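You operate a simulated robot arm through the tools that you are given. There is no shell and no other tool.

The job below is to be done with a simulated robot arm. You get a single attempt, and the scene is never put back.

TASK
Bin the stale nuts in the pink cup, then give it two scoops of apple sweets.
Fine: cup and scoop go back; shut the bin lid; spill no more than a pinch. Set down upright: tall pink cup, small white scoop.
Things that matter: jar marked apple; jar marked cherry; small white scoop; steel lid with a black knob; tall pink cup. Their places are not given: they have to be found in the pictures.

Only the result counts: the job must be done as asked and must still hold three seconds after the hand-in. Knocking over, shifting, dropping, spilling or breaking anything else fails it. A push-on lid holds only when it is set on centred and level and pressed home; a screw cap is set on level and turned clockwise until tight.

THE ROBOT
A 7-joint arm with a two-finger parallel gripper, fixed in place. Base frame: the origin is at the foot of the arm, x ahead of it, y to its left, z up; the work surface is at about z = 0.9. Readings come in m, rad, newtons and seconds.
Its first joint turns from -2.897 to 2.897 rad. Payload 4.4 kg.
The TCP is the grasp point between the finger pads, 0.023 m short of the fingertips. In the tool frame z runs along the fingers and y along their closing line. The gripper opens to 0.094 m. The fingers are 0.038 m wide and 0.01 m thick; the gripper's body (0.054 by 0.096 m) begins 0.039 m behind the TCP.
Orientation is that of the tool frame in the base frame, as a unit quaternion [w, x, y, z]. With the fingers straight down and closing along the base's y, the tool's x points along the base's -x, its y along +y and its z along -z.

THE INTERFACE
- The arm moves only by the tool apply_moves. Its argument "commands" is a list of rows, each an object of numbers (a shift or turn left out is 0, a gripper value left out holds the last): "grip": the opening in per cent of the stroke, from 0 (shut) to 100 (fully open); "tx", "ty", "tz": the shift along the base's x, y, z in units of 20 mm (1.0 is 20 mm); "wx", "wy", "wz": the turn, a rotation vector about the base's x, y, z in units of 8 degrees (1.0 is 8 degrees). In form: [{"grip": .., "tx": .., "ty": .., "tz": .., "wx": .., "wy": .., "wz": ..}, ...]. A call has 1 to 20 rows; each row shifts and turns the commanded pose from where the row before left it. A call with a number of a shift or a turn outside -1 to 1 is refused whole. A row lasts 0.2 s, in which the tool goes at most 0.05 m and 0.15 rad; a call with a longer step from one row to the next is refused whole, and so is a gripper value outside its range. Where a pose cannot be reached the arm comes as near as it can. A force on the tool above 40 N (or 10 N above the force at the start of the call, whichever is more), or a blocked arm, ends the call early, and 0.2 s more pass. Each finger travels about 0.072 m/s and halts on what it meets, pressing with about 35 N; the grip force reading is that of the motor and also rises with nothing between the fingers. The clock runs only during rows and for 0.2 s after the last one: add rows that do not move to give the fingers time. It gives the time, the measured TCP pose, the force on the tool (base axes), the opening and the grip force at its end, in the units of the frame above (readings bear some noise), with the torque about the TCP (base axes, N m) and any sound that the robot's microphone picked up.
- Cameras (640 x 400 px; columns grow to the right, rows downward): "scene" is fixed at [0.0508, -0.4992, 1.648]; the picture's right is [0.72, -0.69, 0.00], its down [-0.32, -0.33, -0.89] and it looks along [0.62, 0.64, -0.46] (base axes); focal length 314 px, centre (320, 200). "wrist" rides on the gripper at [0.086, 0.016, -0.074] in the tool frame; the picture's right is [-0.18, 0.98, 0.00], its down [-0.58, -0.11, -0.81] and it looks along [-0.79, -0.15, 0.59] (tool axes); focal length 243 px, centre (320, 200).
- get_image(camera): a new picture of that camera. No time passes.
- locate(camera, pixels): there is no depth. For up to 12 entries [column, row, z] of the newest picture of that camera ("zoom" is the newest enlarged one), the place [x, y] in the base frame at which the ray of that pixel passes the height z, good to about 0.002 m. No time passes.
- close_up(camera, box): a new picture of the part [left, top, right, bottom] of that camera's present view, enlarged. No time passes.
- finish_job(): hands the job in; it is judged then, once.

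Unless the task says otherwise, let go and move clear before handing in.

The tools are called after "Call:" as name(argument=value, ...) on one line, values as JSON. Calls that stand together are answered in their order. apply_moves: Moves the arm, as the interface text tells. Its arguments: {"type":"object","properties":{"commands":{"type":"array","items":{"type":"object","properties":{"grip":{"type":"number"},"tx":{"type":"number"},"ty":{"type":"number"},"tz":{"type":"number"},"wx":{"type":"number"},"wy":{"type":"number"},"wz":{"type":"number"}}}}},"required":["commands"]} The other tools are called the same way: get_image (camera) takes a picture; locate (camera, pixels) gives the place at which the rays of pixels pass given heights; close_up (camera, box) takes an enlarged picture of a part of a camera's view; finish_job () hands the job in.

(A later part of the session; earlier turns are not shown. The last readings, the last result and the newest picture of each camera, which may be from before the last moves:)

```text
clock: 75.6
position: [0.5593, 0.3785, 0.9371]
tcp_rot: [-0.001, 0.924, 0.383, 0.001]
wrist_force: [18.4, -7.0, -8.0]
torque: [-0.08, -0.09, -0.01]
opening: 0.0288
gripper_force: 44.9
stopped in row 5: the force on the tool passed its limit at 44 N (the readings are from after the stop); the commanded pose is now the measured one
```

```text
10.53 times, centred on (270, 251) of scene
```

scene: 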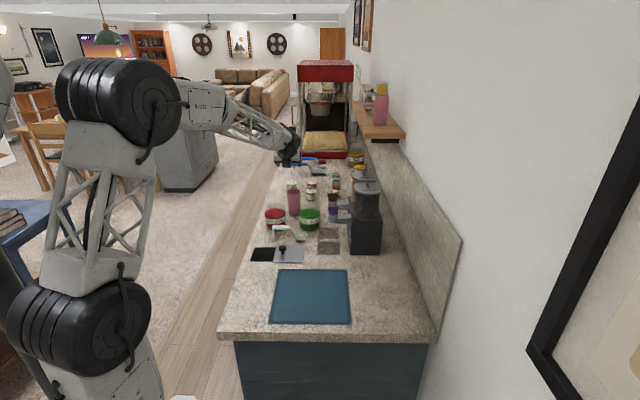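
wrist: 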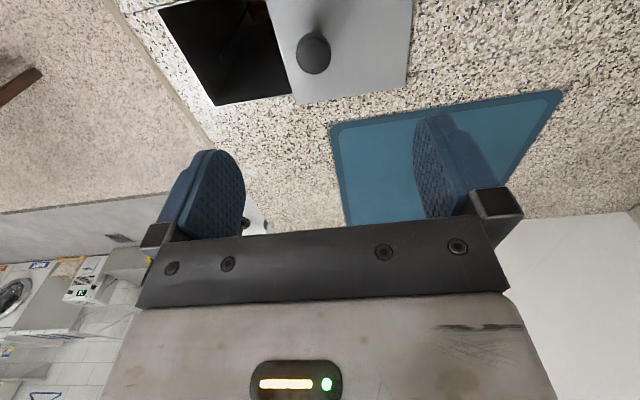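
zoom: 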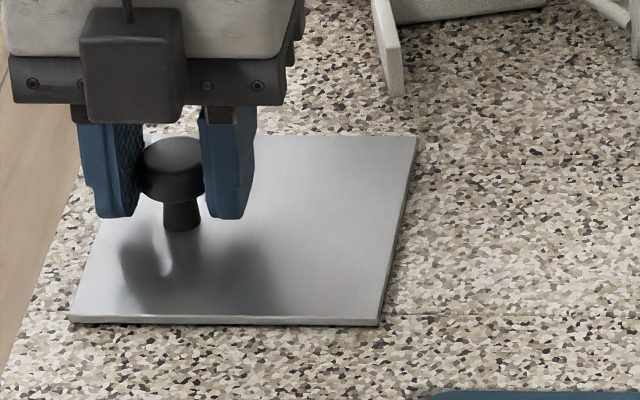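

The lid's corners match the original picture exactly: (70,318), (380,325), (418,137) in the same enlargement. I'll let go and rise.

Call:
apply_moves(commands=[{"grip": 60}, {}, {}, {"grip": 100}, {}, {"tz": 0.5}, {"tz": 1}, {"tz": 1}, {"tz": 1}, {"tz": 1}, {"tz": 1}, {"tz": 1}, {"tz": 1}, {}])

Call:
close_up(camera="scene", box=[240, 232, 300, 270])

Call:
close_up(camera="scene", box=[245, 175, 345, 265])

```text
clock: 78.6
position: [0.5587, 0.3784, 1.0856]
tcp_rot: [-0.001, 0.923, 0.384, -0.001]
wrist_force: [0.8, -0.3, -0.5]
torque: [-0.01, 0.01, -0.01]
opening: 0.0941
gripper_force: 0.1
```

```text
10.53 times, centred on (270, 251) of scene
```

zoom: 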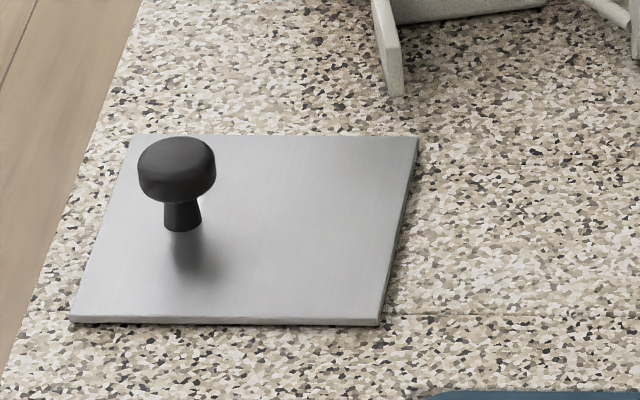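

```text
4.44 times, centred on (295, 220) of scene
```

zoom: 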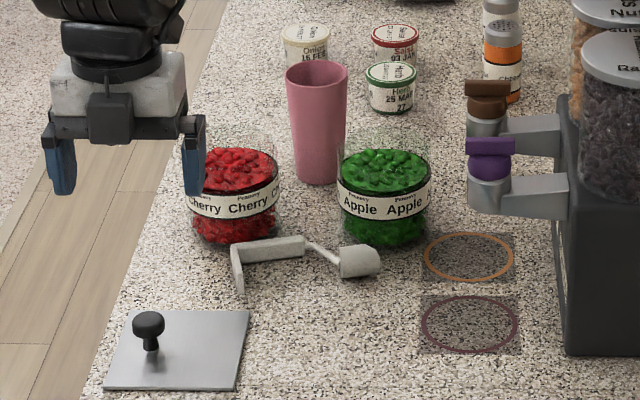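

The lid is shut just as at the start. The scoop now needs recovering, and its handle is too close to the cherry jar for the gripper body, so I'll first pull it clear by its leg. Let me get precise points on the leg.

Call:
close_up(camera="scene", box=[268, 222, 312, 246])

Call:
locate(camera="zoom", pixels=[[100, 100, 0.9]])

```text
14.55 times, centred on (290, 234) of scene
```

zoom: 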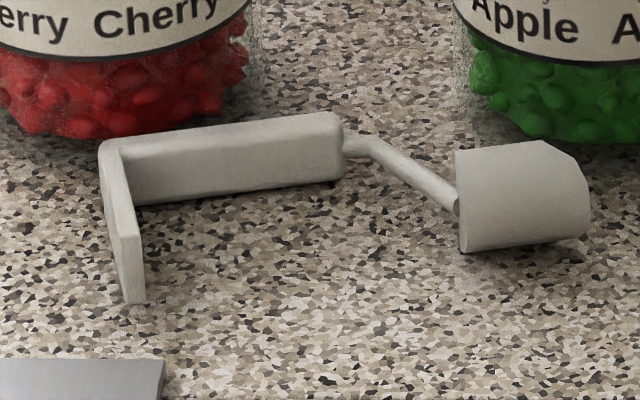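

```text
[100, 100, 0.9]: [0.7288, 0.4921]
```

The leg runs from the handle end at (0.698,0.442) to its foot near (0.667,0.388), with z about 0.905–0.928 and 8 mm thick. I'll turn 15°, tilt nose-forward 35°, narrow the fingers and move to a pre-grasp point behind the leg.

Call:
apply_moves(commands=[{"grip": 45, "wz": 0.956}, {"wz": 0.956}, {"tx": 0.6, "ty": -0.24, "wx": 0.7595, "wy": -0.4331}, {"tx": 0.6, "ty": -0.24, "wx": 0.7595, "wy": -0.4331}, {"tx": 0.6, "ty": -0.24, "wx": 0.7595, "wy": -0.4331}, {"tx": 0.6, "ty": -0.24, "wx": 0.7595, "wy": -0.4331}, {"tx": 0.6, "ty": -0.24, "wx": 0.7595, "wy": -0.4331}, {"tx": 0.6, "ty": -0.24, "tz": -0.7}, {"tx": 0.585, "ty": -0.205, "tz": -0.7}, {"tz": -0.7}, {"tz": -0.635}, {}])

Call:
get_image(camera="wrist")

Call:
close_up(camera="scene", box=[250, 195, 330, 260])

```text
clock: 81.2
position: [0.6428, 0.3463, 1.032]
tcp_rot: [-0.152, 0.824, 0.48, 0.259]
wrist_force: [0.3, 0.2, 0.0]
torque: [0.03, -0.03, -0.01]
opening: 0.042
gripper_force: 0.0
```

```text
taken
```

wrist: 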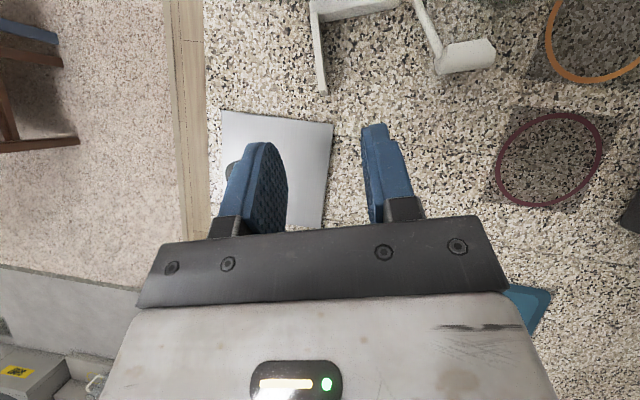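

```text
6.15 times, centred on (290, 228) of scene
```

zoom: 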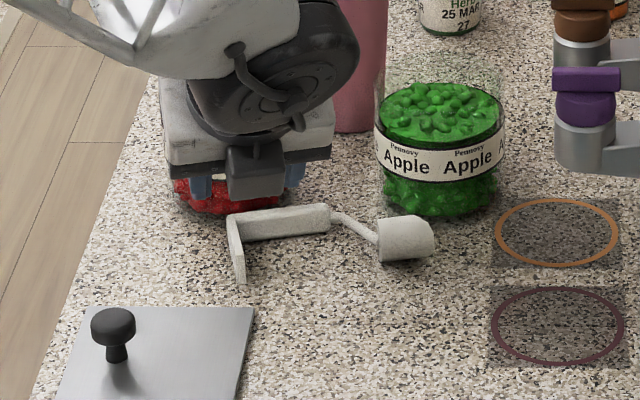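

The leg shows at wrist column ~318, with its foot at (322,93). I'll locate those points to check the alignment.

Call:
close_up(camera="wrist", box=[280, 0, 420, 110])

Call:
locate(camera="wrist", pixels=[[322, 94, 0.906], [322, 93, 0.925], [314, 20, 0.925], [324, 20, 0.925], [312, 4, 0.92], [398, 4, 0.92]])

```text
3.64 times, centred on (350, 55) of wrist
```

zoom: 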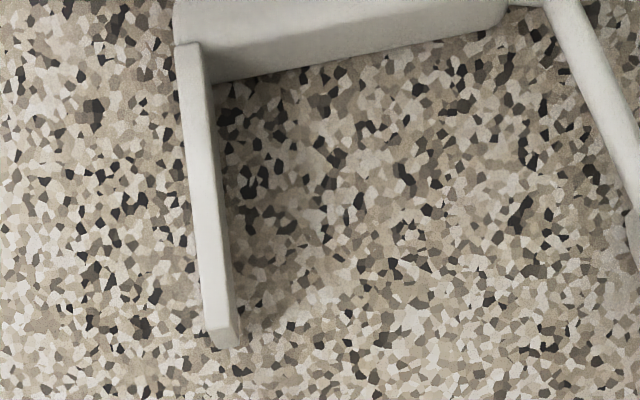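

```text
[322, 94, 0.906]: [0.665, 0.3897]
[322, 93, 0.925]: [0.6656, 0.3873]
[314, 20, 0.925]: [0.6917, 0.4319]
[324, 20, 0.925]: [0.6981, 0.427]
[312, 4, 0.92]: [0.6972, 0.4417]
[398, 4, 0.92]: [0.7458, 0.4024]
```

The leg lines up with the tool's path, its centreline passing (0.676,0.4056) at 2 cm from the foot. I'll advance 0.12 m along the tool axis and look.

Call:
apply_moves(commands=[{"tx": 0.281, "ty": 0.499, "tz": -0.819}, {"tx": 0.281, "ty": 0.499, "tz": -0.819}, {"tx": 0.281, "ty": 0.499, "tz": -0.819}, {"tx": 0.281, "ty": 0.499, "tz": -0.819}, {"tx": 0.281, "ty": 0.499, "tz": -0.819}, {"tx": 0.2, "ty": 0.35, "tz": -0.57}, {}])

Call:
get_image(camera="wrist")

Call:
close_up(camera="scene", box=[250, 200, 320, 255])

```text
clock: 82.8
position: [0.6741, 0.4026, 0.9403]
tcp_rot: [-0.152, 0.824, 0.48, 0.26]
wrist_force: [-0.5, -0.5, 0.1]
torque: [-0.03, -0.05, 0.02]
opening: 0.0424
gripper_force: 0.1
```

```text
taken
```

wrist: 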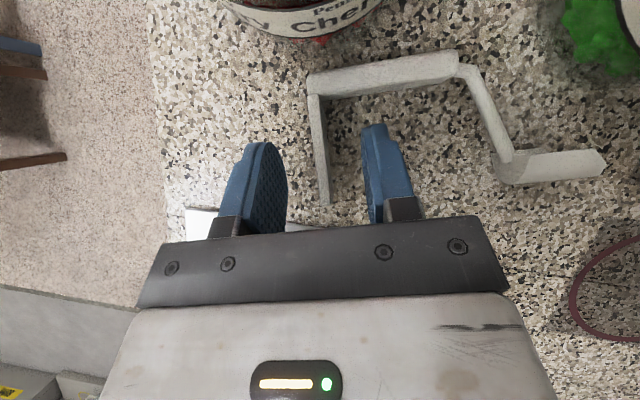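

```text
7.27 times, centred on (285, 228) of scene
```

zoom: 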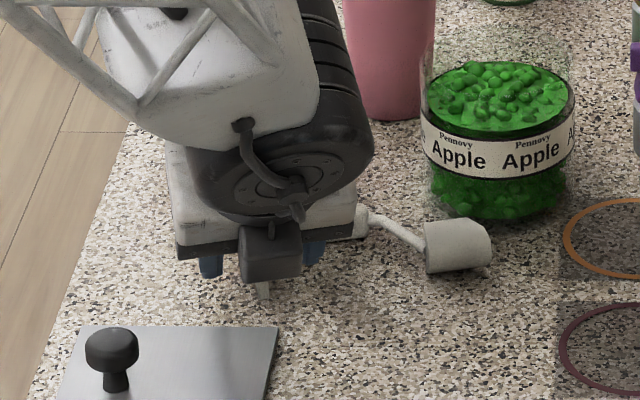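

The leg is between the fingers at wrist columns 315–327. I'll go the last few millimetres and close gently.

Call:
apply_moves(commands=[{"tx": 0.08, "ty": 0.15, "tz": -0.25}, {"grip": 30}, {"grip": 20}, {"grip": 10}, {"grip": 0}, {}, {}])

Call:
get_image(camera="wrist")

```text
clock: 84.4
position: [0.6768, 0.4058, 0.9359]
tcp_rot: [-0.152, 0.824, 0.48, 0.26]
wrist_force: [-0.5, -1.2, 0.3]
torque: [-0.01, 0.03, 0.0]
opening: 0.005
gripper_force: 35.5
```

```text
taken
```

wrist: 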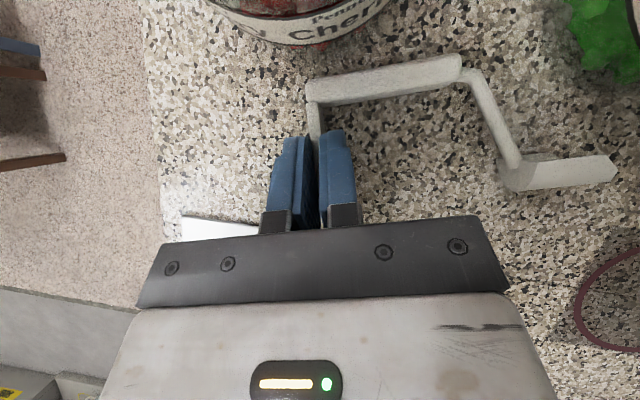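

The leg is gripped (opening 5 mm). I'll lift 4 cm, drawing back from the cherry jar, and check the hold.

Call:
apply_moves(commands=[{"tz": 0.4}, {"tz": 0.6}, {"tz": 0.6, "tx": -0.2, "ty": -0.35}, {"tz": 0.6, "tx": -0.25, "ty": -0.43}, {"tx": -0.25, "ty": -0.43}, {}])

Call:
get_image(camera="wrist")

Call:
close_up(camera="scene", box=[245, 190, 325, 260])

```text
clock: 85.8
position: [0.6617, 0.3821, 0.9792]
tcp_rot: [-0.152, 0.824, 0.48, 0.26]
wrist_force: [0.6, -0.1, -0.3]
torque: [-0.02, 0.05, 0.0]
opening: 0.0047
gripper_force: 35.0
```

```text
taken
```

wrist: 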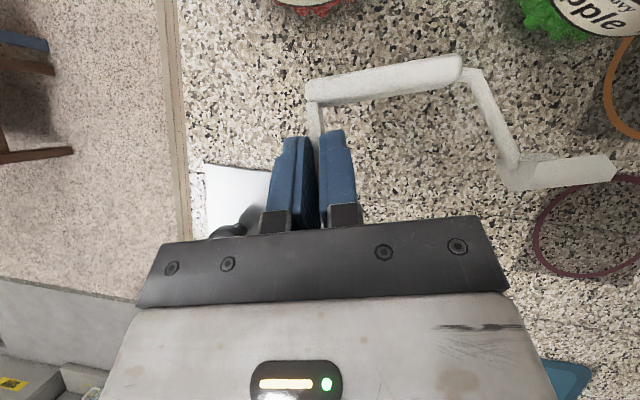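

```text
5.71 times, centred on (285, 225) of scene
```

zoom: 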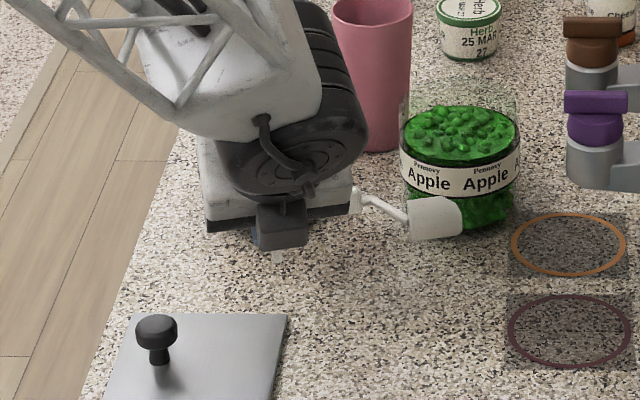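

The scoop came up rigidly with the gripper and clear of the jars. I'll turn it 15° so its handle runs parallel to the counter, and lay it down in the free area near (0.637,0.305).

Call:
apply_moves(commands=[{"tx": -0.256, "ty": -0.765, "wz": -0.3825}, {"tx": -0.256, "ty": -0.765, "wz": -0.3825}, {"tx": -0.256, "ty": -0.765, "wz": -0.3825}, {"tx": -0.256, "ty": -0.765, "wz": -0.3825}, {"tx": -0.256, "ty": -0.765, "wz": -0.3825}, {}, {"tz": -0.7}, {"tz": -0.7}, {"tz": -0.4}, {"tz": -0.2}, {"tz": -0.1}, {}])

Call:
get_image(camera="wrist")

Call:
close_up(camera="scene", box=[245, 200, 335, 270])

```text
clock: 88.4
position: [0.6351, 0.3053, 0.9358]
tcp_rot: [-0.115, 0.881, 0.366, 0.277]
wrist_force: [0.5, -0.1, -0.8]
torque: [0.0, 0.0, 0.03]
opening: 0.0047
gripper_force: 35.1
```

```text
taken
```

wrist: 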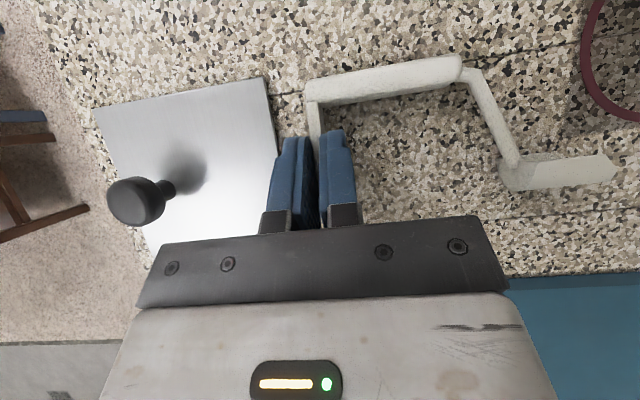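

```text
5.71 times, centred on (290, 235) of scene
```

zoom: 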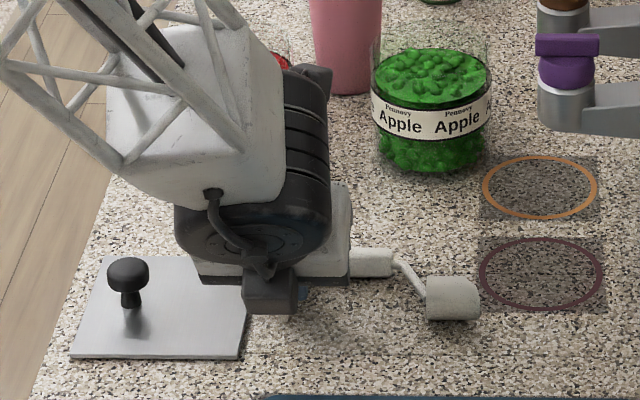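

The scoop is 1–2 mm above the counter in open space, with the lid, mat and ring marks all clear. I'll lower the last 2 mm, let go and back away.

Call:
apply_moves(commands=[{"tz": -0.08}, {}, {"grip": 12}, {"grip": 25}, {"grip": 40}, {}, {"tx": -0.29, "ty": -0.29, "tz": 0.6}, {"tx": -0.4, "ty": -0.4, "tz": 0.8}, {"tx": -0.4, "ty": -0.4, "tz": 0.8}, {"tx": -0.4, "ty": -0.4, "tz": 0.8}, {"tx": -0.4, "ty": -0.4, "tz": 0.8}, {"tx": -0.4, "ty": -0.4, "tz": 0.8}, {"tz": 0.9}, {}])

Call:
get_image(camera="wrist")

Call:
close_up(camera="scene", box=[245, 200, 335, 270])

```text
clock: 91.4
position: [0.5896, 0.2611, 1.0441]
tcp_rot: [-0.116, 0.88, 0.366, 0.278]
wrist_force: [-1.0, -0.2, 0.0]
torque: [0.0, 0.01, 0.01]
opening: 0.0376
gripper_force: 0.1
```

```text
taken
```

wrist: 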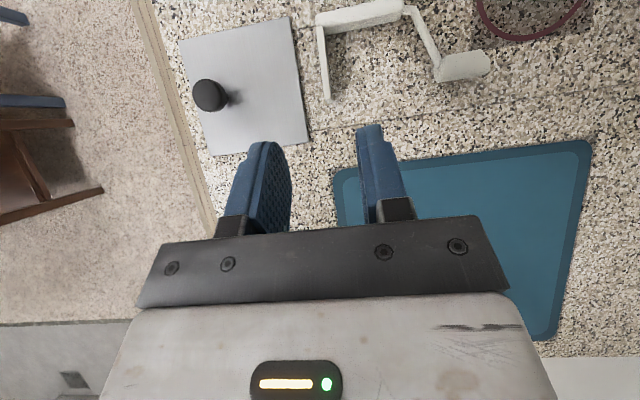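

```text
5.71 times, centred on (290, 235) of scene
```

zoom: 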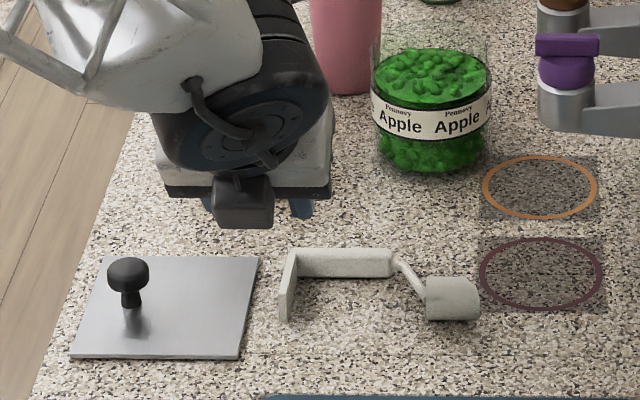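

The scoop lies free in open space, handle parallel to the counter. I'll measure it again from both cameras.

Call:
close_up(camera="scene", box=[275, 232, 325, 262])

Call:
close_up(camera="wrist", box=[300, 0, 500, 110])

```text
12.80 times, centred on (300, 247) of scene
```

zoom: 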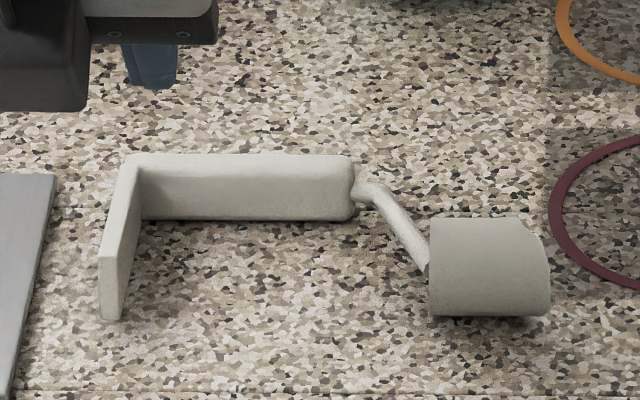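

```text
3.20 times, centred on (400, 55) of wrist
```

zoom: 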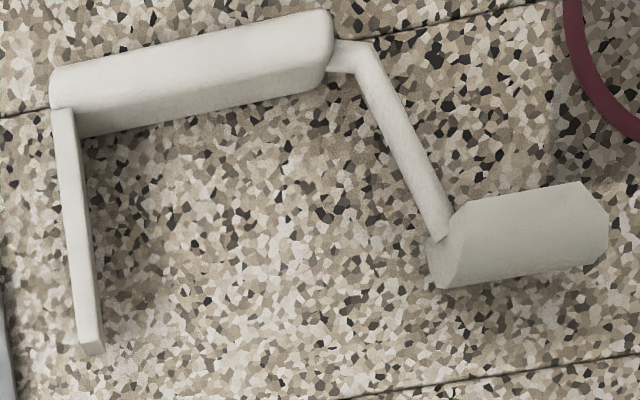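

Both views are clear. I'll locate the handle's edges, the foot and the blade.

Call:
locate(camera="scene", pixels=[[285.9, 244.5, 0.92], [302.5, 244.5, 0.92], [286.3, 248.5, 0.9], [302.0, 248.6, 0.9], [285.2, 243.4, 0.92], [302.5, 243.3, 0.92], [283.6, 256.2, 0.906], [308.6, 256.0, 0.9], [318, 255.6, 0.9], [308.6, 248.6, 0.932], [316.8, 248.4, 0.932]])

Call:
locate(camera="wrist", pixels=[[316.2, 16.5, 0.92], [319, 27.5, 0.92], [403, -3, 0.92], [401, 11, 0.92], [325, 35, 0.9], [329, 101, 0.906], [437, 66, 0.92], [485, 55, 0.92]])

```text
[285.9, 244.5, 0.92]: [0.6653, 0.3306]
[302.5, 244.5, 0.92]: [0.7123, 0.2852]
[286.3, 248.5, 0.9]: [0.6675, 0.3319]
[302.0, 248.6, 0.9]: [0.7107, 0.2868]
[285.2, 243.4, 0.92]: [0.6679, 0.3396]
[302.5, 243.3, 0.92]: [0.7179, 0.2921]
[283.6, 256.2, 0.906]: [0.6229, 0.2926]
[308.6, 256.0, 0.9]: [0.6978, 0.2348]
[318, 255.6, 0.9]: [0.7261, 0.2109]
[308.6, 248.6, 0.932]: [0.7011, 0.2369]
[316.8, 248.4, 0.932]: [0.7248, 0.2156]
```

```text
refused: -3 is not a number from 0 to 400
```

The handle is 66 mm long, centred near (0.691,0.312), lying z 0.90–0.92. I'll rise, make the tool vertical, turn +90° so the fingers close across the handle, and move above it.

Call:
apply_moves(commands=[{"tz": 0.9, "wx": -0.6187, "wy": 0.6187, "grip": 40}, {"tz": 0.9, "wx": -0.6187, "wy": 0.6187}, {"tz": 0.9, "wx": -0.6187, "wy": 0.6187}, {"tz": 0.9, "wx": -0.6187, "wy": 0.6187}, {"wx": -0.6187, "wy": 0.6187}, {"wz": 0.9375, "tx": 0.505, "ty": 0.257}, {"wz": 0.9375, "tx": 0.505, "ty": 0.257}, {"wz": 0.9375, "tx": 0.505, "ty": 0.257}, {"wz": 0.9375, "tx": 0.505, "ty": 0.257}, {"wz": 0.9375, "tx": 0.505, "ty": 0.257}, {"wz": 0.9375, "tx": 0.505, "ty": 0.257}, {"wz": 0.9375, "tx": 0.505, "ty": 0.257}, {"wz": 0.9375, "tx": 0.505, "ty": 0.257}, {"wz": 0.9375, "tx": 0.505, "ty": 0.257}, {"wz": 0.9375, "tx": 0.505, "ty": 0.257}, {"wz": 0.9375}, {"wz": 0.9375}, {}])

Call:
get_image(camera="wrist")

Call:
close_up(camera="scene", box=[225, 180, 345, 270])

```text
clock: 95.2
position: [0.6914, 0.3108, 1.1159]
tcp_rot: [-0.001, 0.382, 0.924, 0.0]
wrist_force: [-0.4, -0.1, 1.2]
torque: [0.02, -0.01, 0.0]
opening: 0.0376
gripper_force: 0.1
```

```text
taken
```

wrist: 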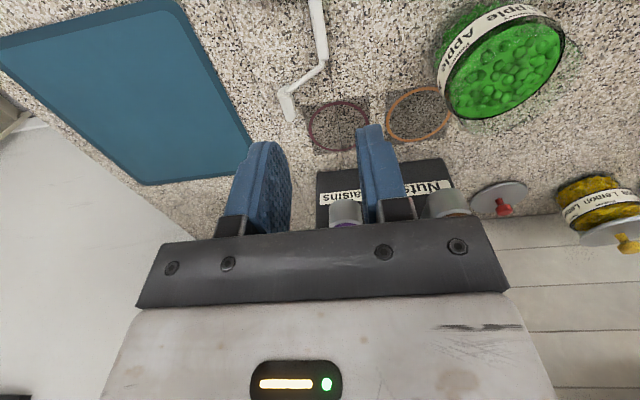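

```text
4.44 times, centred on (285, 225) of scene
```

zoom: 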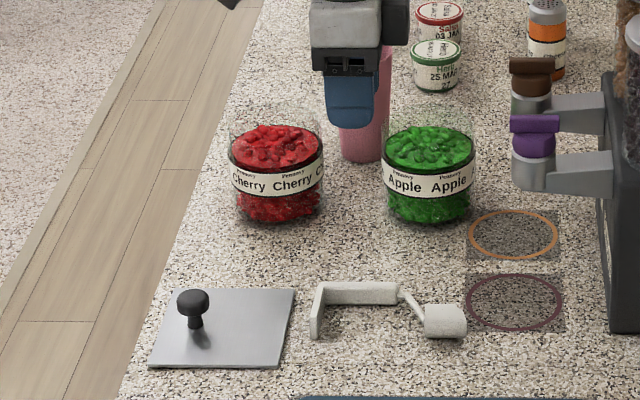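

Tool is vertical and across the handle. Before committing, I'll test whether the arm can lean the tool back 25° here in free air, because I need that to set the scoop upright after rotating it.

Call:
apply_moves(commands=[{"wx": -0.5524, "wy": 0.5524}, {"wx": -0.5524, "wy": 0.5524}, {"wx": -0.5524, "wy": 0.5524}, {"wx": -0.5524, "wy": 0.5524}, {}])

Call:
get_image(camera="scene")

```text
clock: 96.4
position: [0.6907, 0.3108, 1.1161]
tcp_rot: [-0.085, 0.372, 0.902, -0.201]
wrist_force: [-0.2, -0.5, 0.1]
torque: [0.0, 0.01, 0.02]
opening: 0.0371
gripper_force: 0.0
```

```text
taken
```

scene: 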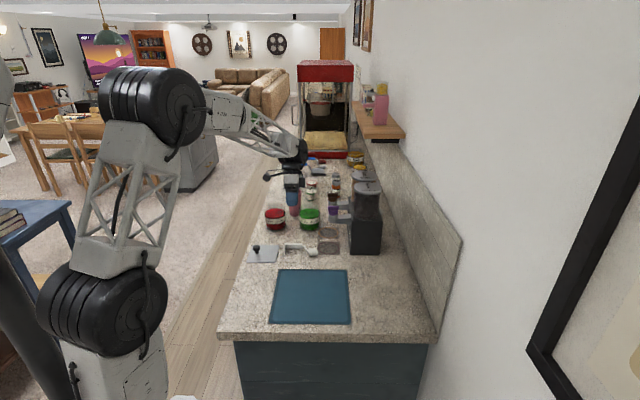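

Leaning back 25° works. A flush handle grip would leave the tool too low once upright, but gripping the leg allows any tilt. So I'll turn about the tool axis so the fingers close along the handle direction, lean back 30°, and come above the leg at (0.647,0.315).

Call:
apply_moves(commands=[{"tx": -0.19, "ty": 0.019, "wx": -0.2802, "wy": -0.2802, "wz": -0.8497}, {"tx": -0.19, "ty": 0.019, "wx": -0.2802, "wy": -0.2802, "wz": -0.8497}, {"tx": -0.19, "ty": 0.019, "wx": -0.2802, "wy": -0.2802, "wz": -0.8497}, {"tx": -0.19, "ty": 0.019, "wx": -0.2802, "wy": -0.2802, "wz": -0.8497}, {"tx": -0.19, "ty": 0.019, "wx": -0.2802, "wy": -0.2802, "wz": -0.8497}, {"tx": -0.19, "ty": 0.019, "wx": -0.2802, "wy": -0.2802, "wz": -0.8497}, {"tx": -0.19, "ty": 0.019, "wx": -0.2802, "wy": -0.2802, "wz": -0.8497}, {"tx": -0.19, "ty": 0.019, "wx": -0.2802, "wy": -0.2802, "wz": -0.8497}, {"tx": -0.19, "ty": 0.019, "wx": -0.2802, "wy": -0.2802, "wz": -0.8497}, {"tx": -0.19, "ty": 0.019, "wx": -0.2802, "wy": -0.2802, "wz": -0.8497}, {"tx": -0.19, "ty": 0.019, "wx": -0.2802, "wy": -0.2802, "wz": -0.8497}, {"tx": -0.195, "ty": 0.021, "wx": -0.2802, "wy": -0.2802, "wz": -0.8497}, {"wx": -0.442, "wy": 0.442}, {"tz": -0.97}, {"tz": -0.97}, {"tz": -0.97}, {"tz": -0.97}, {"tz": -0.97}, {}])

Call:
get_image(camera="wrist")

Call:
close_up(camera="scene", box=[235, 190, 335, 265])

```text
clock: 100.4
position: [0.6459, 0.3142, 1.019]
tcp_rot: [0.097, 0.892, 0.37, -0.239]
wrist_force: [0.2, 0.5, 0.0]
torque: [-0.01, -0.02, -0.01]
opening: 0.0379
gripper_force: 0.1
```

```text
taken
```

wrist: 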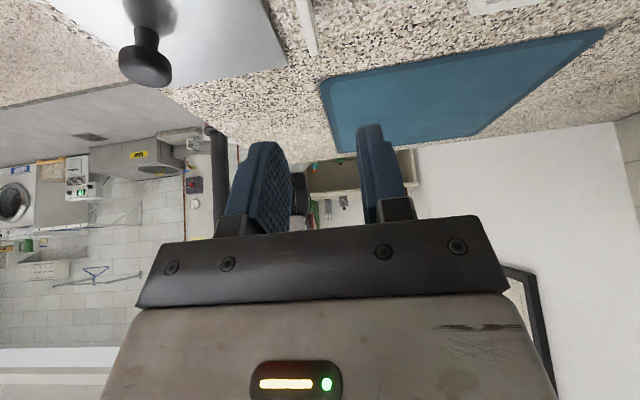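

```text
5.33 times, centred on (285, 228) of scene
```

zoom: 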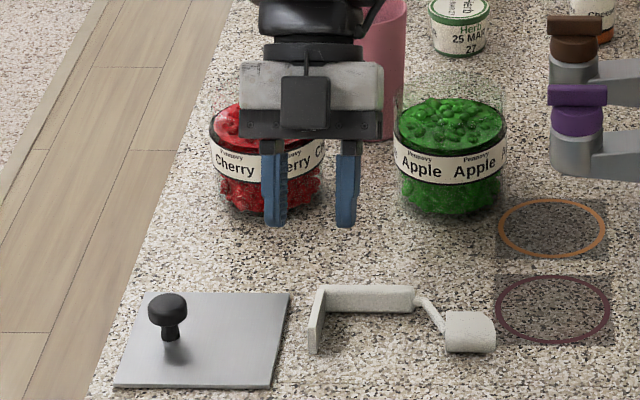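

The fingers straddle the leg line: its foot at wrist (313,55) matches the expected column. I'll descend to z≈0.932 and grip the leg.

Call:
apply_moves(commands=[{"tz": -0.9}, {"tz": -0.9}, {"tz": -0.9}, {"tz": -0.8}, {"tz": -0.5}, {"tz": -0.37}, {}])

Call:
get_image(camera="wrist")

Call:
close_up(camera="scene", box=[255, 210, 325, 262])

```text
clock: 102.0
position: [0.6448, 0.3157, 0.9336]
tcp_rot: [0.098, 0.892, 0.371, -0.238]
wrist_force: [-9.9, -9.9, 37.7]
torque: [0.53, 0.94, 0.4]
opening: 0.0374
gripper_force: 0.1
```

```text
taken
```

wrist: 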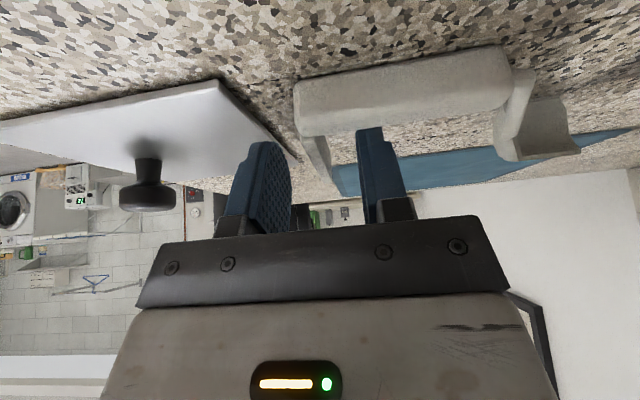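

```text
7.69 times, centred on (290, 236) of scene
```

zoom: 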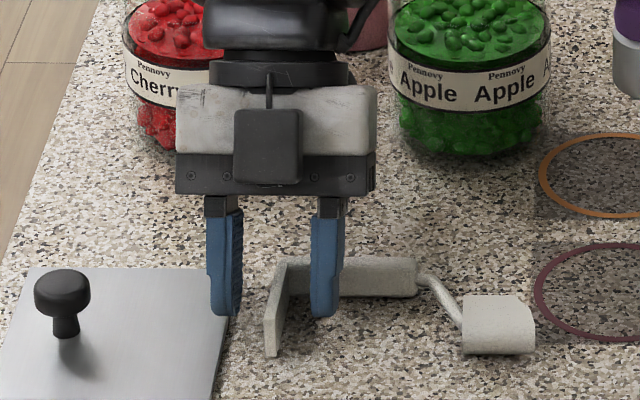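

A 38 N upward load: the torque places the contact at the left fingertip, which is pressing on the lid's edge at zoom (228,310). I'll raise 8 mm, narrow the fingers around the leg, then come down again clear of the lid.

Call:
apply_moves(commands=[{"tz": 0.4}, {"grip": 24}, {}, {"tz": -0.1}, {}])

Call:
close_up(camera="scene", box=[255, 222, 315, 265])

Call:
get_image(camera="wrist")

```text
clock: 103.2
position: [0.645, 0.3151, 0.9385]
tcp_rot: [0.098, 0.892, 0.371, -0.24]
wrist_force: [-0.4, 0.3, 0.7]
torque: [-0.01, 0.0, 0.0]
opening: 0.0222
gripper_force: 0.1
```

```text
9.30 times, centred on (285, 244) of scene
```

zoom: 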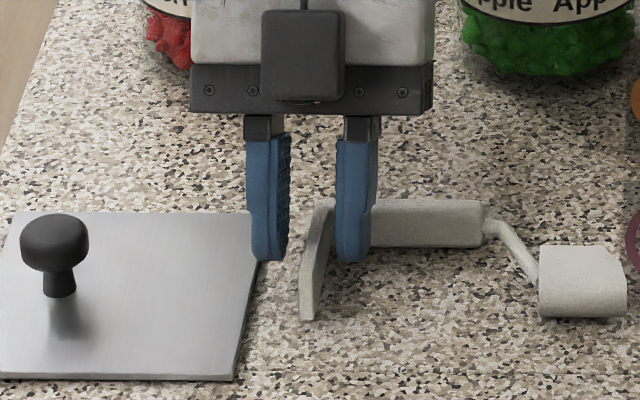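

```text
taken
```

wrist: 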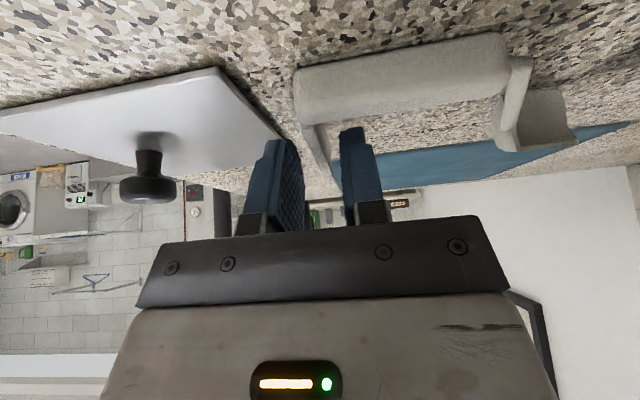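

No load now, and both fingertips are beside the leg at zoom (318,250) and clear of the lid. I'll lower 6 mm and close.

Call:
apply_moves(commands=[{"tz": -0.15}, {"tz": -0.13}, {}, {"grip": 12}, {"grip": 0}, {}, {}])

Call:
close_up(camera="scene", box=[255, 222, 315, 265])

Call:
get_image(camera="wrist")

```text
clock: 104.8
position: [0.6458, 0.3153, 0.9337]
tcp_rot: [0.098, 0.892, 0.37, -0.239]
wrist_force: [-1.3, 0.1, 0.4]
torque: [-0.01, 0.02, 0.04]
opening: 0.0048
gripper_force: 35.0
```

```text
9.30 times, centred on (285, 244) of scene
```

zoom: 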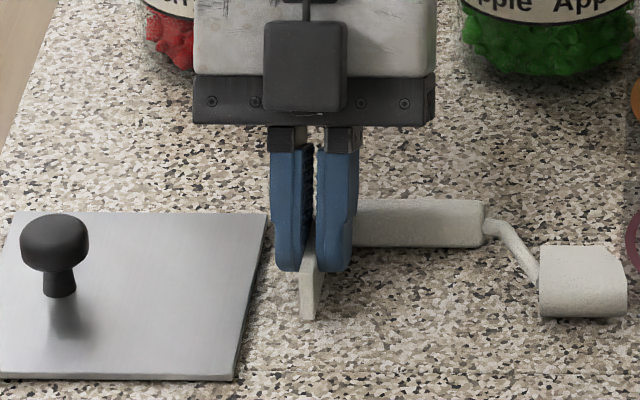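

```text
taken
```

wrist: 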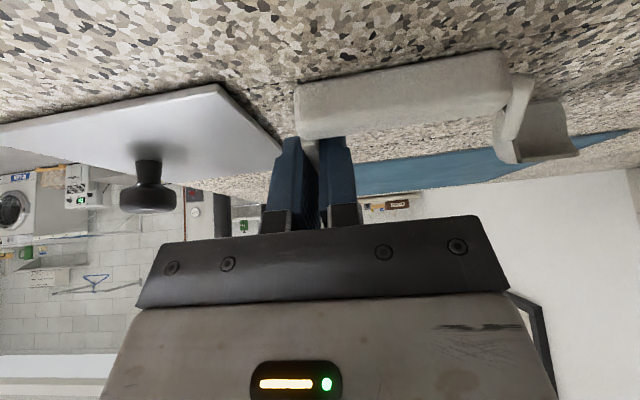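

The leg is held (opening 4.8 mm). I'll lift 13 cm and check the hold before rotating.

Call:
apply_moves(commands=[{"tz": 0.4}, {"tz": 0.8}, {"tz": 0.9}, {"tz": 0.9}, {"tz": 0.9}, {"tz": 0.9}, {"tz": 0.9}, {"tz": 0.8}, {}])

Call:
close_up(camera="scene", box=[240, 185, 340, 260])

Call:
get_image(camera="wrist")

```text
clock: 106.8
position: [0.6449, 0.3152, 1.0615]
tcp_rot: [0.098, 0.892, 0.37, -0.24]
wrist_force: [0.0, -0.3, -0.5]
torque: [0.01, 0.02, -0.01]
opening: 0.0049
gripper_force: 35.3
```

```text
5.33 times, centred on (290, 222) of scene
```

zoom: 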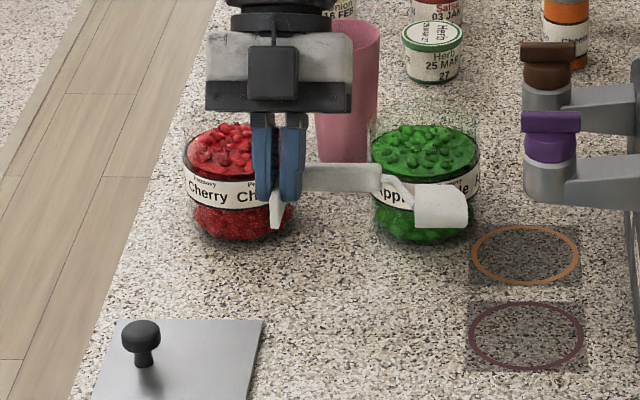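

```text
taken
```

wrist: 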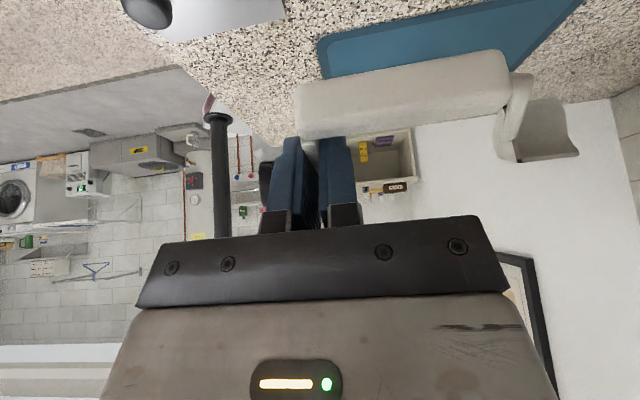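

The scoop is held rigidly. I'll rotate the tool 90° about the handle direction to bring the scoop upright in the air.

Call:
apply_moves(commands=[{"wx": 0.663, "wy": -0.663}, {"wx": 0.663, "wy": -0.663}, {"wx": 0.663, "wy": -0.663}, {"wx": 0.663, "wy": -0.663}, {"wx": 0.663, "wy": -0.663}, {"wx": 0.663, "wy": -0.663}, {"wx": 0.663, "wy": -0.663}, {"wx": 0.663, "wy": -0.663}, {"wx": 0.663, "wy": -0.663}, {"wx": 0.663, "wy": -0.663}, {"wx": 0.663, "wy": -0.663}, {"wx": 0.662, "wy": -0.662}, {}])

Call:
close_up(camera="scene", box=[240, 185, 340, 260])

Call:
get_image(camera="wrist")

```text
clock: 109.6
position: [0.6464, 0.3154, 1.0628]
tcp_rot: [-0.192, 0.799, 0.332, 0.463]
wrist_force: [-0.6, -0.6, 0.3]
torque: [-0.01, 0.04, -0.01]
opening: 0.005
gripper_force: 35.0
```

```text
5.33 times, centred on (290, 222) of scene
```

zoom: 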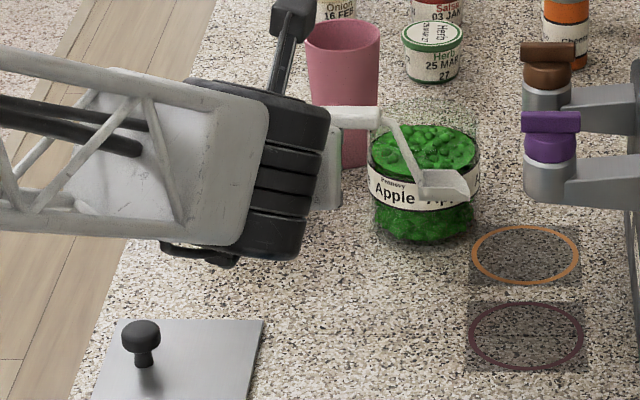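

```text
taken
```

wrist: 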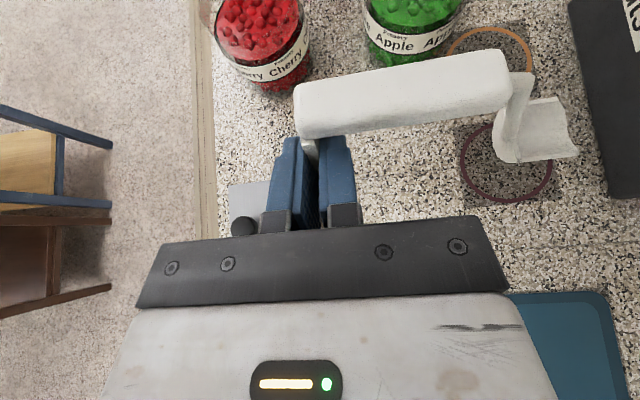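

The scoop is now upright in the air, blade at zoom (445,185) and handle level. I'll lower it to about 1 cm above the counter and check.

Call:
apply_moves(commands=[{"tz": -0.9}, {"tz": -0.9}, {"tz": -0.9}, {"tz": -0.9}, {"tz": -0.9}, {"tz": -0.8}, {"tz": -0.5}, {}])

Call:
close_up(camera="scene", box=[240, 205, 330, 270])

Call:
get_image(camera="wrist")

```text
clock: 111.4
position: [0.646, 0.3157, 0.9465]
tcp_rot: [-0.192, 0.799, 0.333, 0.462]
wrist_force: [-0.8, -0.3, -0.4]
torque: [0.0, 0.06, 0.0]
opening: 0.005
gripper_force: 34.8
```

```text
6.15 times, centred on (285, 238) of scene
```

zoom: 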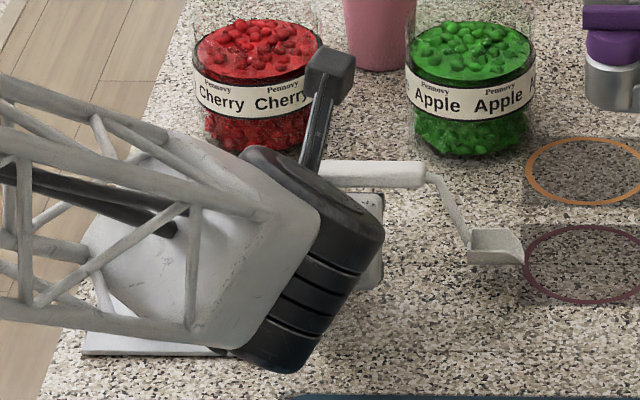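

```text
taken
```

wrist: 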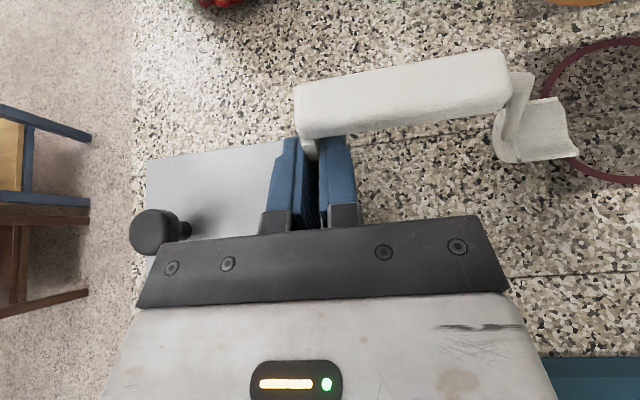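

The scoop's foot and blade are about 1 cm above the counter, and the wrist still has clearance. I'll lower in small steps, watching for contact.

Call:
apply_moves(commands=[{"tz": -0.2}, {"tz": -0.15}, {"tz": -0.1}, {}])

Call:
close_up(camera="scene", box=[275, 222, 325, 262])

```text
clock: 112.4
position: [0.646, 0.3157, 0.9375]
tcp_rot: [-0.192, 0.8, 0.333, 0.461]
wrist_force: [0.4, 0.2, -1.3]
torque: [0.0, 0.01, 0.03]
opening: 0.0048
gripper_force: 34.9
```

```text
10.00 times, centred on (300, 242) of scene
```

zoom: 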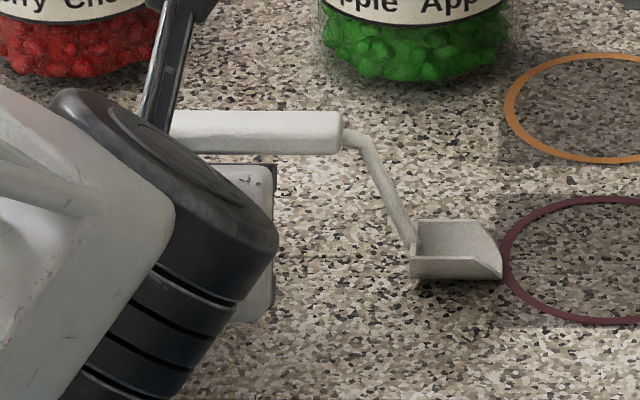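

The blade's shadow at zoom (450,283) shows it is a few millimetres up. I'll continue in 1 mm steps.

Call:
apply_moves(commands=[{"tz": -0.05}, {"tz": -0.05}, {"tz": -0.05}, {}])

Call:
close_up(camera="scene", box=[275, 222, 325, 262])

```text
clock: 113.4
position: [0.6458, 0.3151, 0.9364]
tcp_rot: [-0.192, 0.799, 0.332, 0.463]
wrist_force: [-1.5, 1.3, 18.8]
torque: [0.43, -0.28, 0.1]
opening: 0.0047
gripper_force: 35.1
```

```text
10.00 times, centred on (300, 242) of scene
```

zoom: 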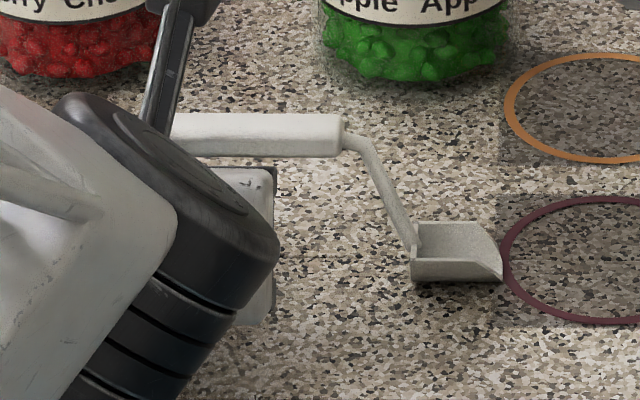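

Contact: +18.8 N, with the torque pointing at the foot. I'll ease off slightly, open the fingers a little and look.

Call:
apply_moves(commands=[{"tz": 0.04}, {}, {"grip": 10}, {"grip": 18}, {"grip": 24}, {}])

Call:
close_up(camera="scene", box=[275, 222, 325, 262])

Call:
get_image(camera="wrist")

```text
clock: 114.8
position: [0.6465, 0.3167, 0.9356]
tcp_rot: [-0.193, 0.8, 0.333, 0.461]
wrist_force: [-0.2, 0.8, 0.4]
torque: [-0.01, -0.03, 0.0]
opening: 0.0225
gripper_force: 0.1
```

```text
10.00 times, centred on (300, 242) of scene
```

zoom: 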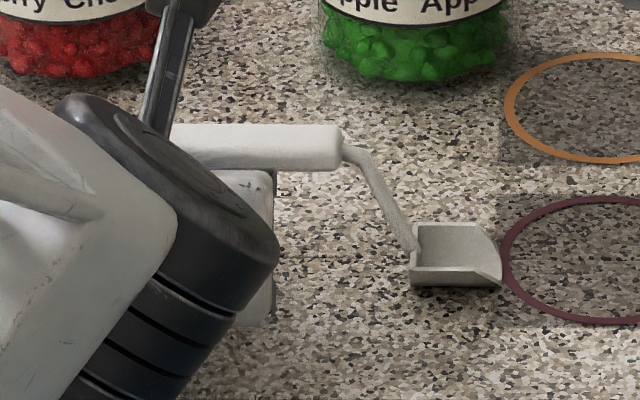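

```text
taken
```

wrist: 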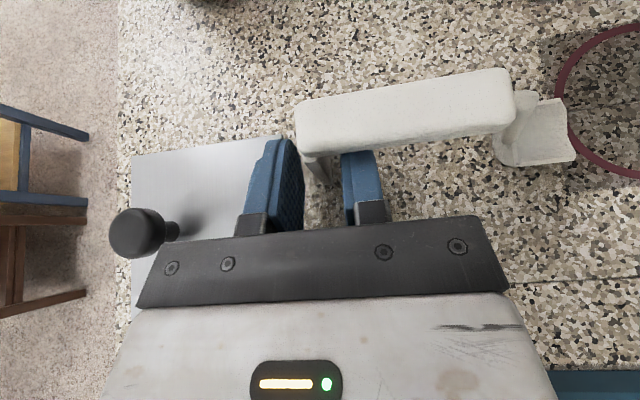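

The scoop is released but the handle dropped slightly in the picture, so it may be leaning on a finger. I'll look closely.

Call:
close_up(camera="wrist", box=[230, 50, 430, 240])

Call:
close_up(camera="scene", box=[285, 228, 321, 256])

```text
2.11 times, centred on (330, 145) of wrist
```

zoom: 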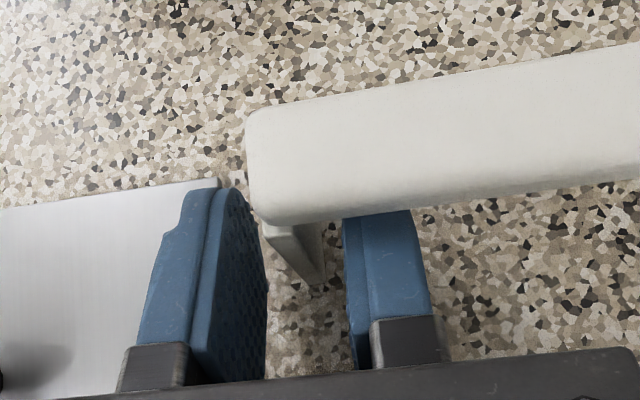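

```text
14.29 times, centred on (303, 242) of scene
```

zoom: 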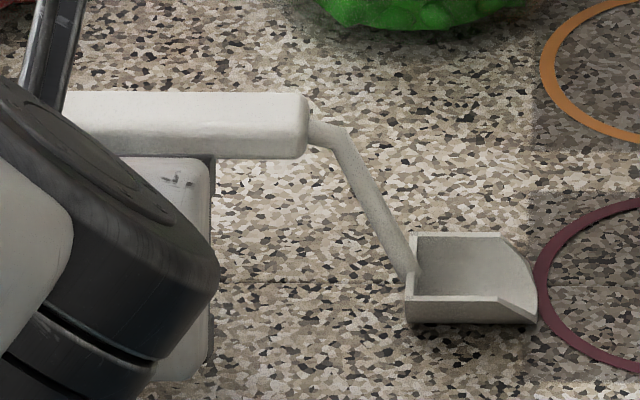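

Geometry check: the handle-to-blade offset in pixels (7.2,11.7) matches the original upright picture scaled for distance, so the scoop stands upright. I'll lower 2 mm to free the finger under the handle, then withdraw horizontally.

Call:
apply_moves(commands=[{"tz": -0.1}, {"tx": -0.15, "ty": -0.15}, {"tx": -0.25, "ty": -0.25}, {"tx": -0.35, "ty": -0.35}, {"tx": -0.35, "ty": -0.35}, {"tx": -0.35, "ty": -0.35}, {"tx": -0.3, "ty": -0.3, "tz": 0.4}, {"tx": -0.2, "ty": -0.2, "tz": 0.8}, {"tz": 0.9}, {"tz": 0.9}, {"tz": 0.9}, {"tz": 0.9}, {"tz": 0.9}, {"tz": 0.9}, {}])

Call:
close_up(camera="scene", box=[240, 195, 340, 270])

Call:
get_image(camera="wrist")

```text
clock: 118.0
position: [0.605, 0.2753, 1.0655]
tcp_rot: [-0.192, 0.799, 0.333, 0.462]
wrist_force: [0.6, 0.2, 0.1]
torque: [0.03, 0.01, 0.01]
opening: 0.0225
gripper_force: 0.0
```

```text
5.33 times, centred on (290, 232) of scene
```

zoom: 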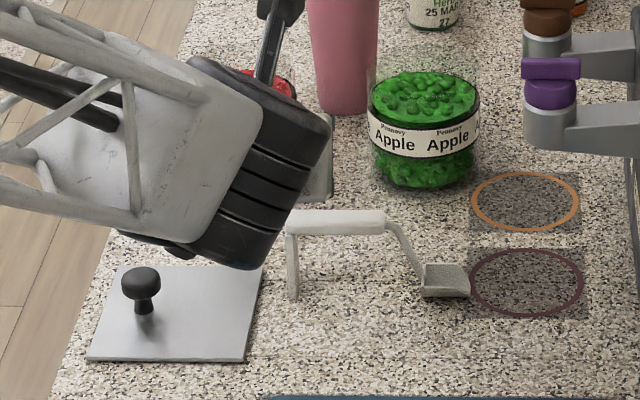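

```text
taken
```

wrist: 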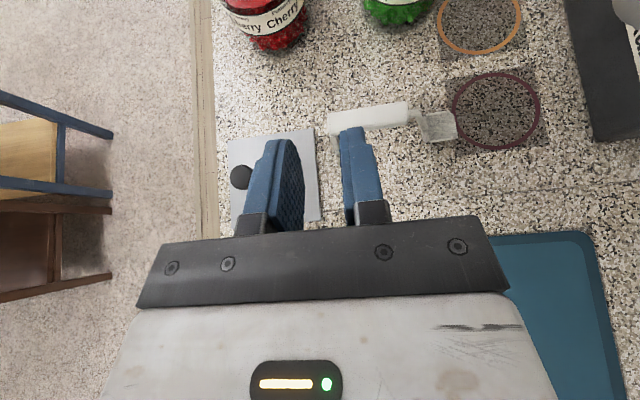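

The scoop stands free and upright at zoom (335–445,215–297). I'll measure its pose, then regrasp the handle from above.

Call:
close_up(camera="scene", box=[276, 222, 326, 255])

Call:
close_up(camera="wrist", box=[310, 70, 470, 170])

```text
12.12 times, centred on (301, 238) of scene
```

zoom: 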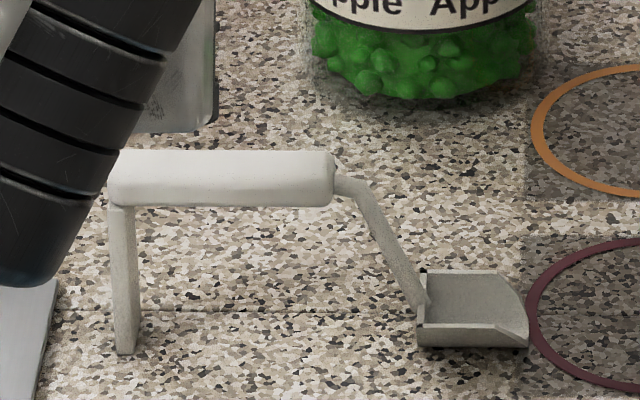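

```text
4.00 times, centred on (390, 120) of wrist
```

zoom: 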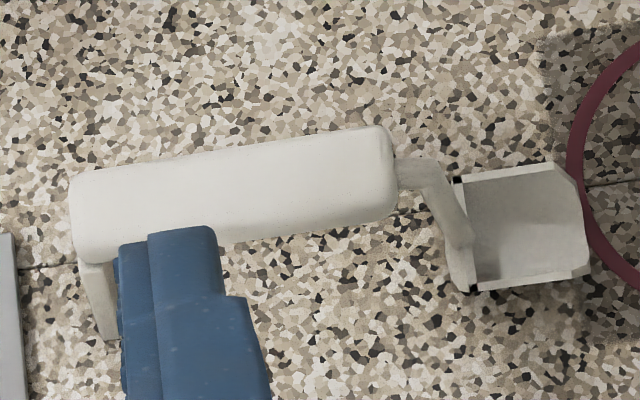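

I'll locate the handle's corners at its top height, plus the foot and blade.

Call:
locate(camera="wrist", pixels=[[328.75, 115, 0.966], [405.75, 102, 0.966], [408.75, 122, 0.966], [331.25, 135.5, 0.966], [425, 115, 0.912], [450, 111.25, 0.912], [456.25, 130, 0.905], [456, 138.75, 0.905], [428.75, 143, 0.905]])

Call:
locate(camera="scene", pixels=[[284.9, 250.8, 0.9], [309.1, 250.0, 0.9], [318.1, 250.1, 0.9], [284, 234.2, 0.966], [302, 234.2, 0.966], [284, 238.8, 0.957], [302, 238.8, 0.957]])

```text
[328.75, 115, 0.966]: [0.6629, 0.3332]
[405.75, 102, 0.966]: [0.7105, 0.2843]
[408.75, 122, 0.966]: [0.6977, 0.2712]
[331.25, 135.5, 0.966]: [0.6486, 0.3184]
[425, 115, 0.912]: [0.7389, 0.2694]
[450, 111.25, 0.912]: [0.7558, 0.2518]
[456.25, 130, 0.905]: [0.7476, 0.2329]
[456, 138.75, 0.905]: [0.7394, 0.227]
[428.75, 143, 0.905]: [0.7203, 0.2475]
```

```text
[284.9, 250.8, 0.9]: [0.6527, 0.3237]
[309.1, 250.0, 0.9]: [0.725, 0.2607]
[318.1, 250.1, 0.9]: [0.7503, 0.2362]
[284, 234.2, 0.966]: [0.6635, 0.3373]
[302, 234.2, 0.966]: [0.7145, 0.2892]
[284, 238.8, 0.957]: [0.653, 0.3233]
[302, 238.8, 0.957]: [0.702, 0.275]
```

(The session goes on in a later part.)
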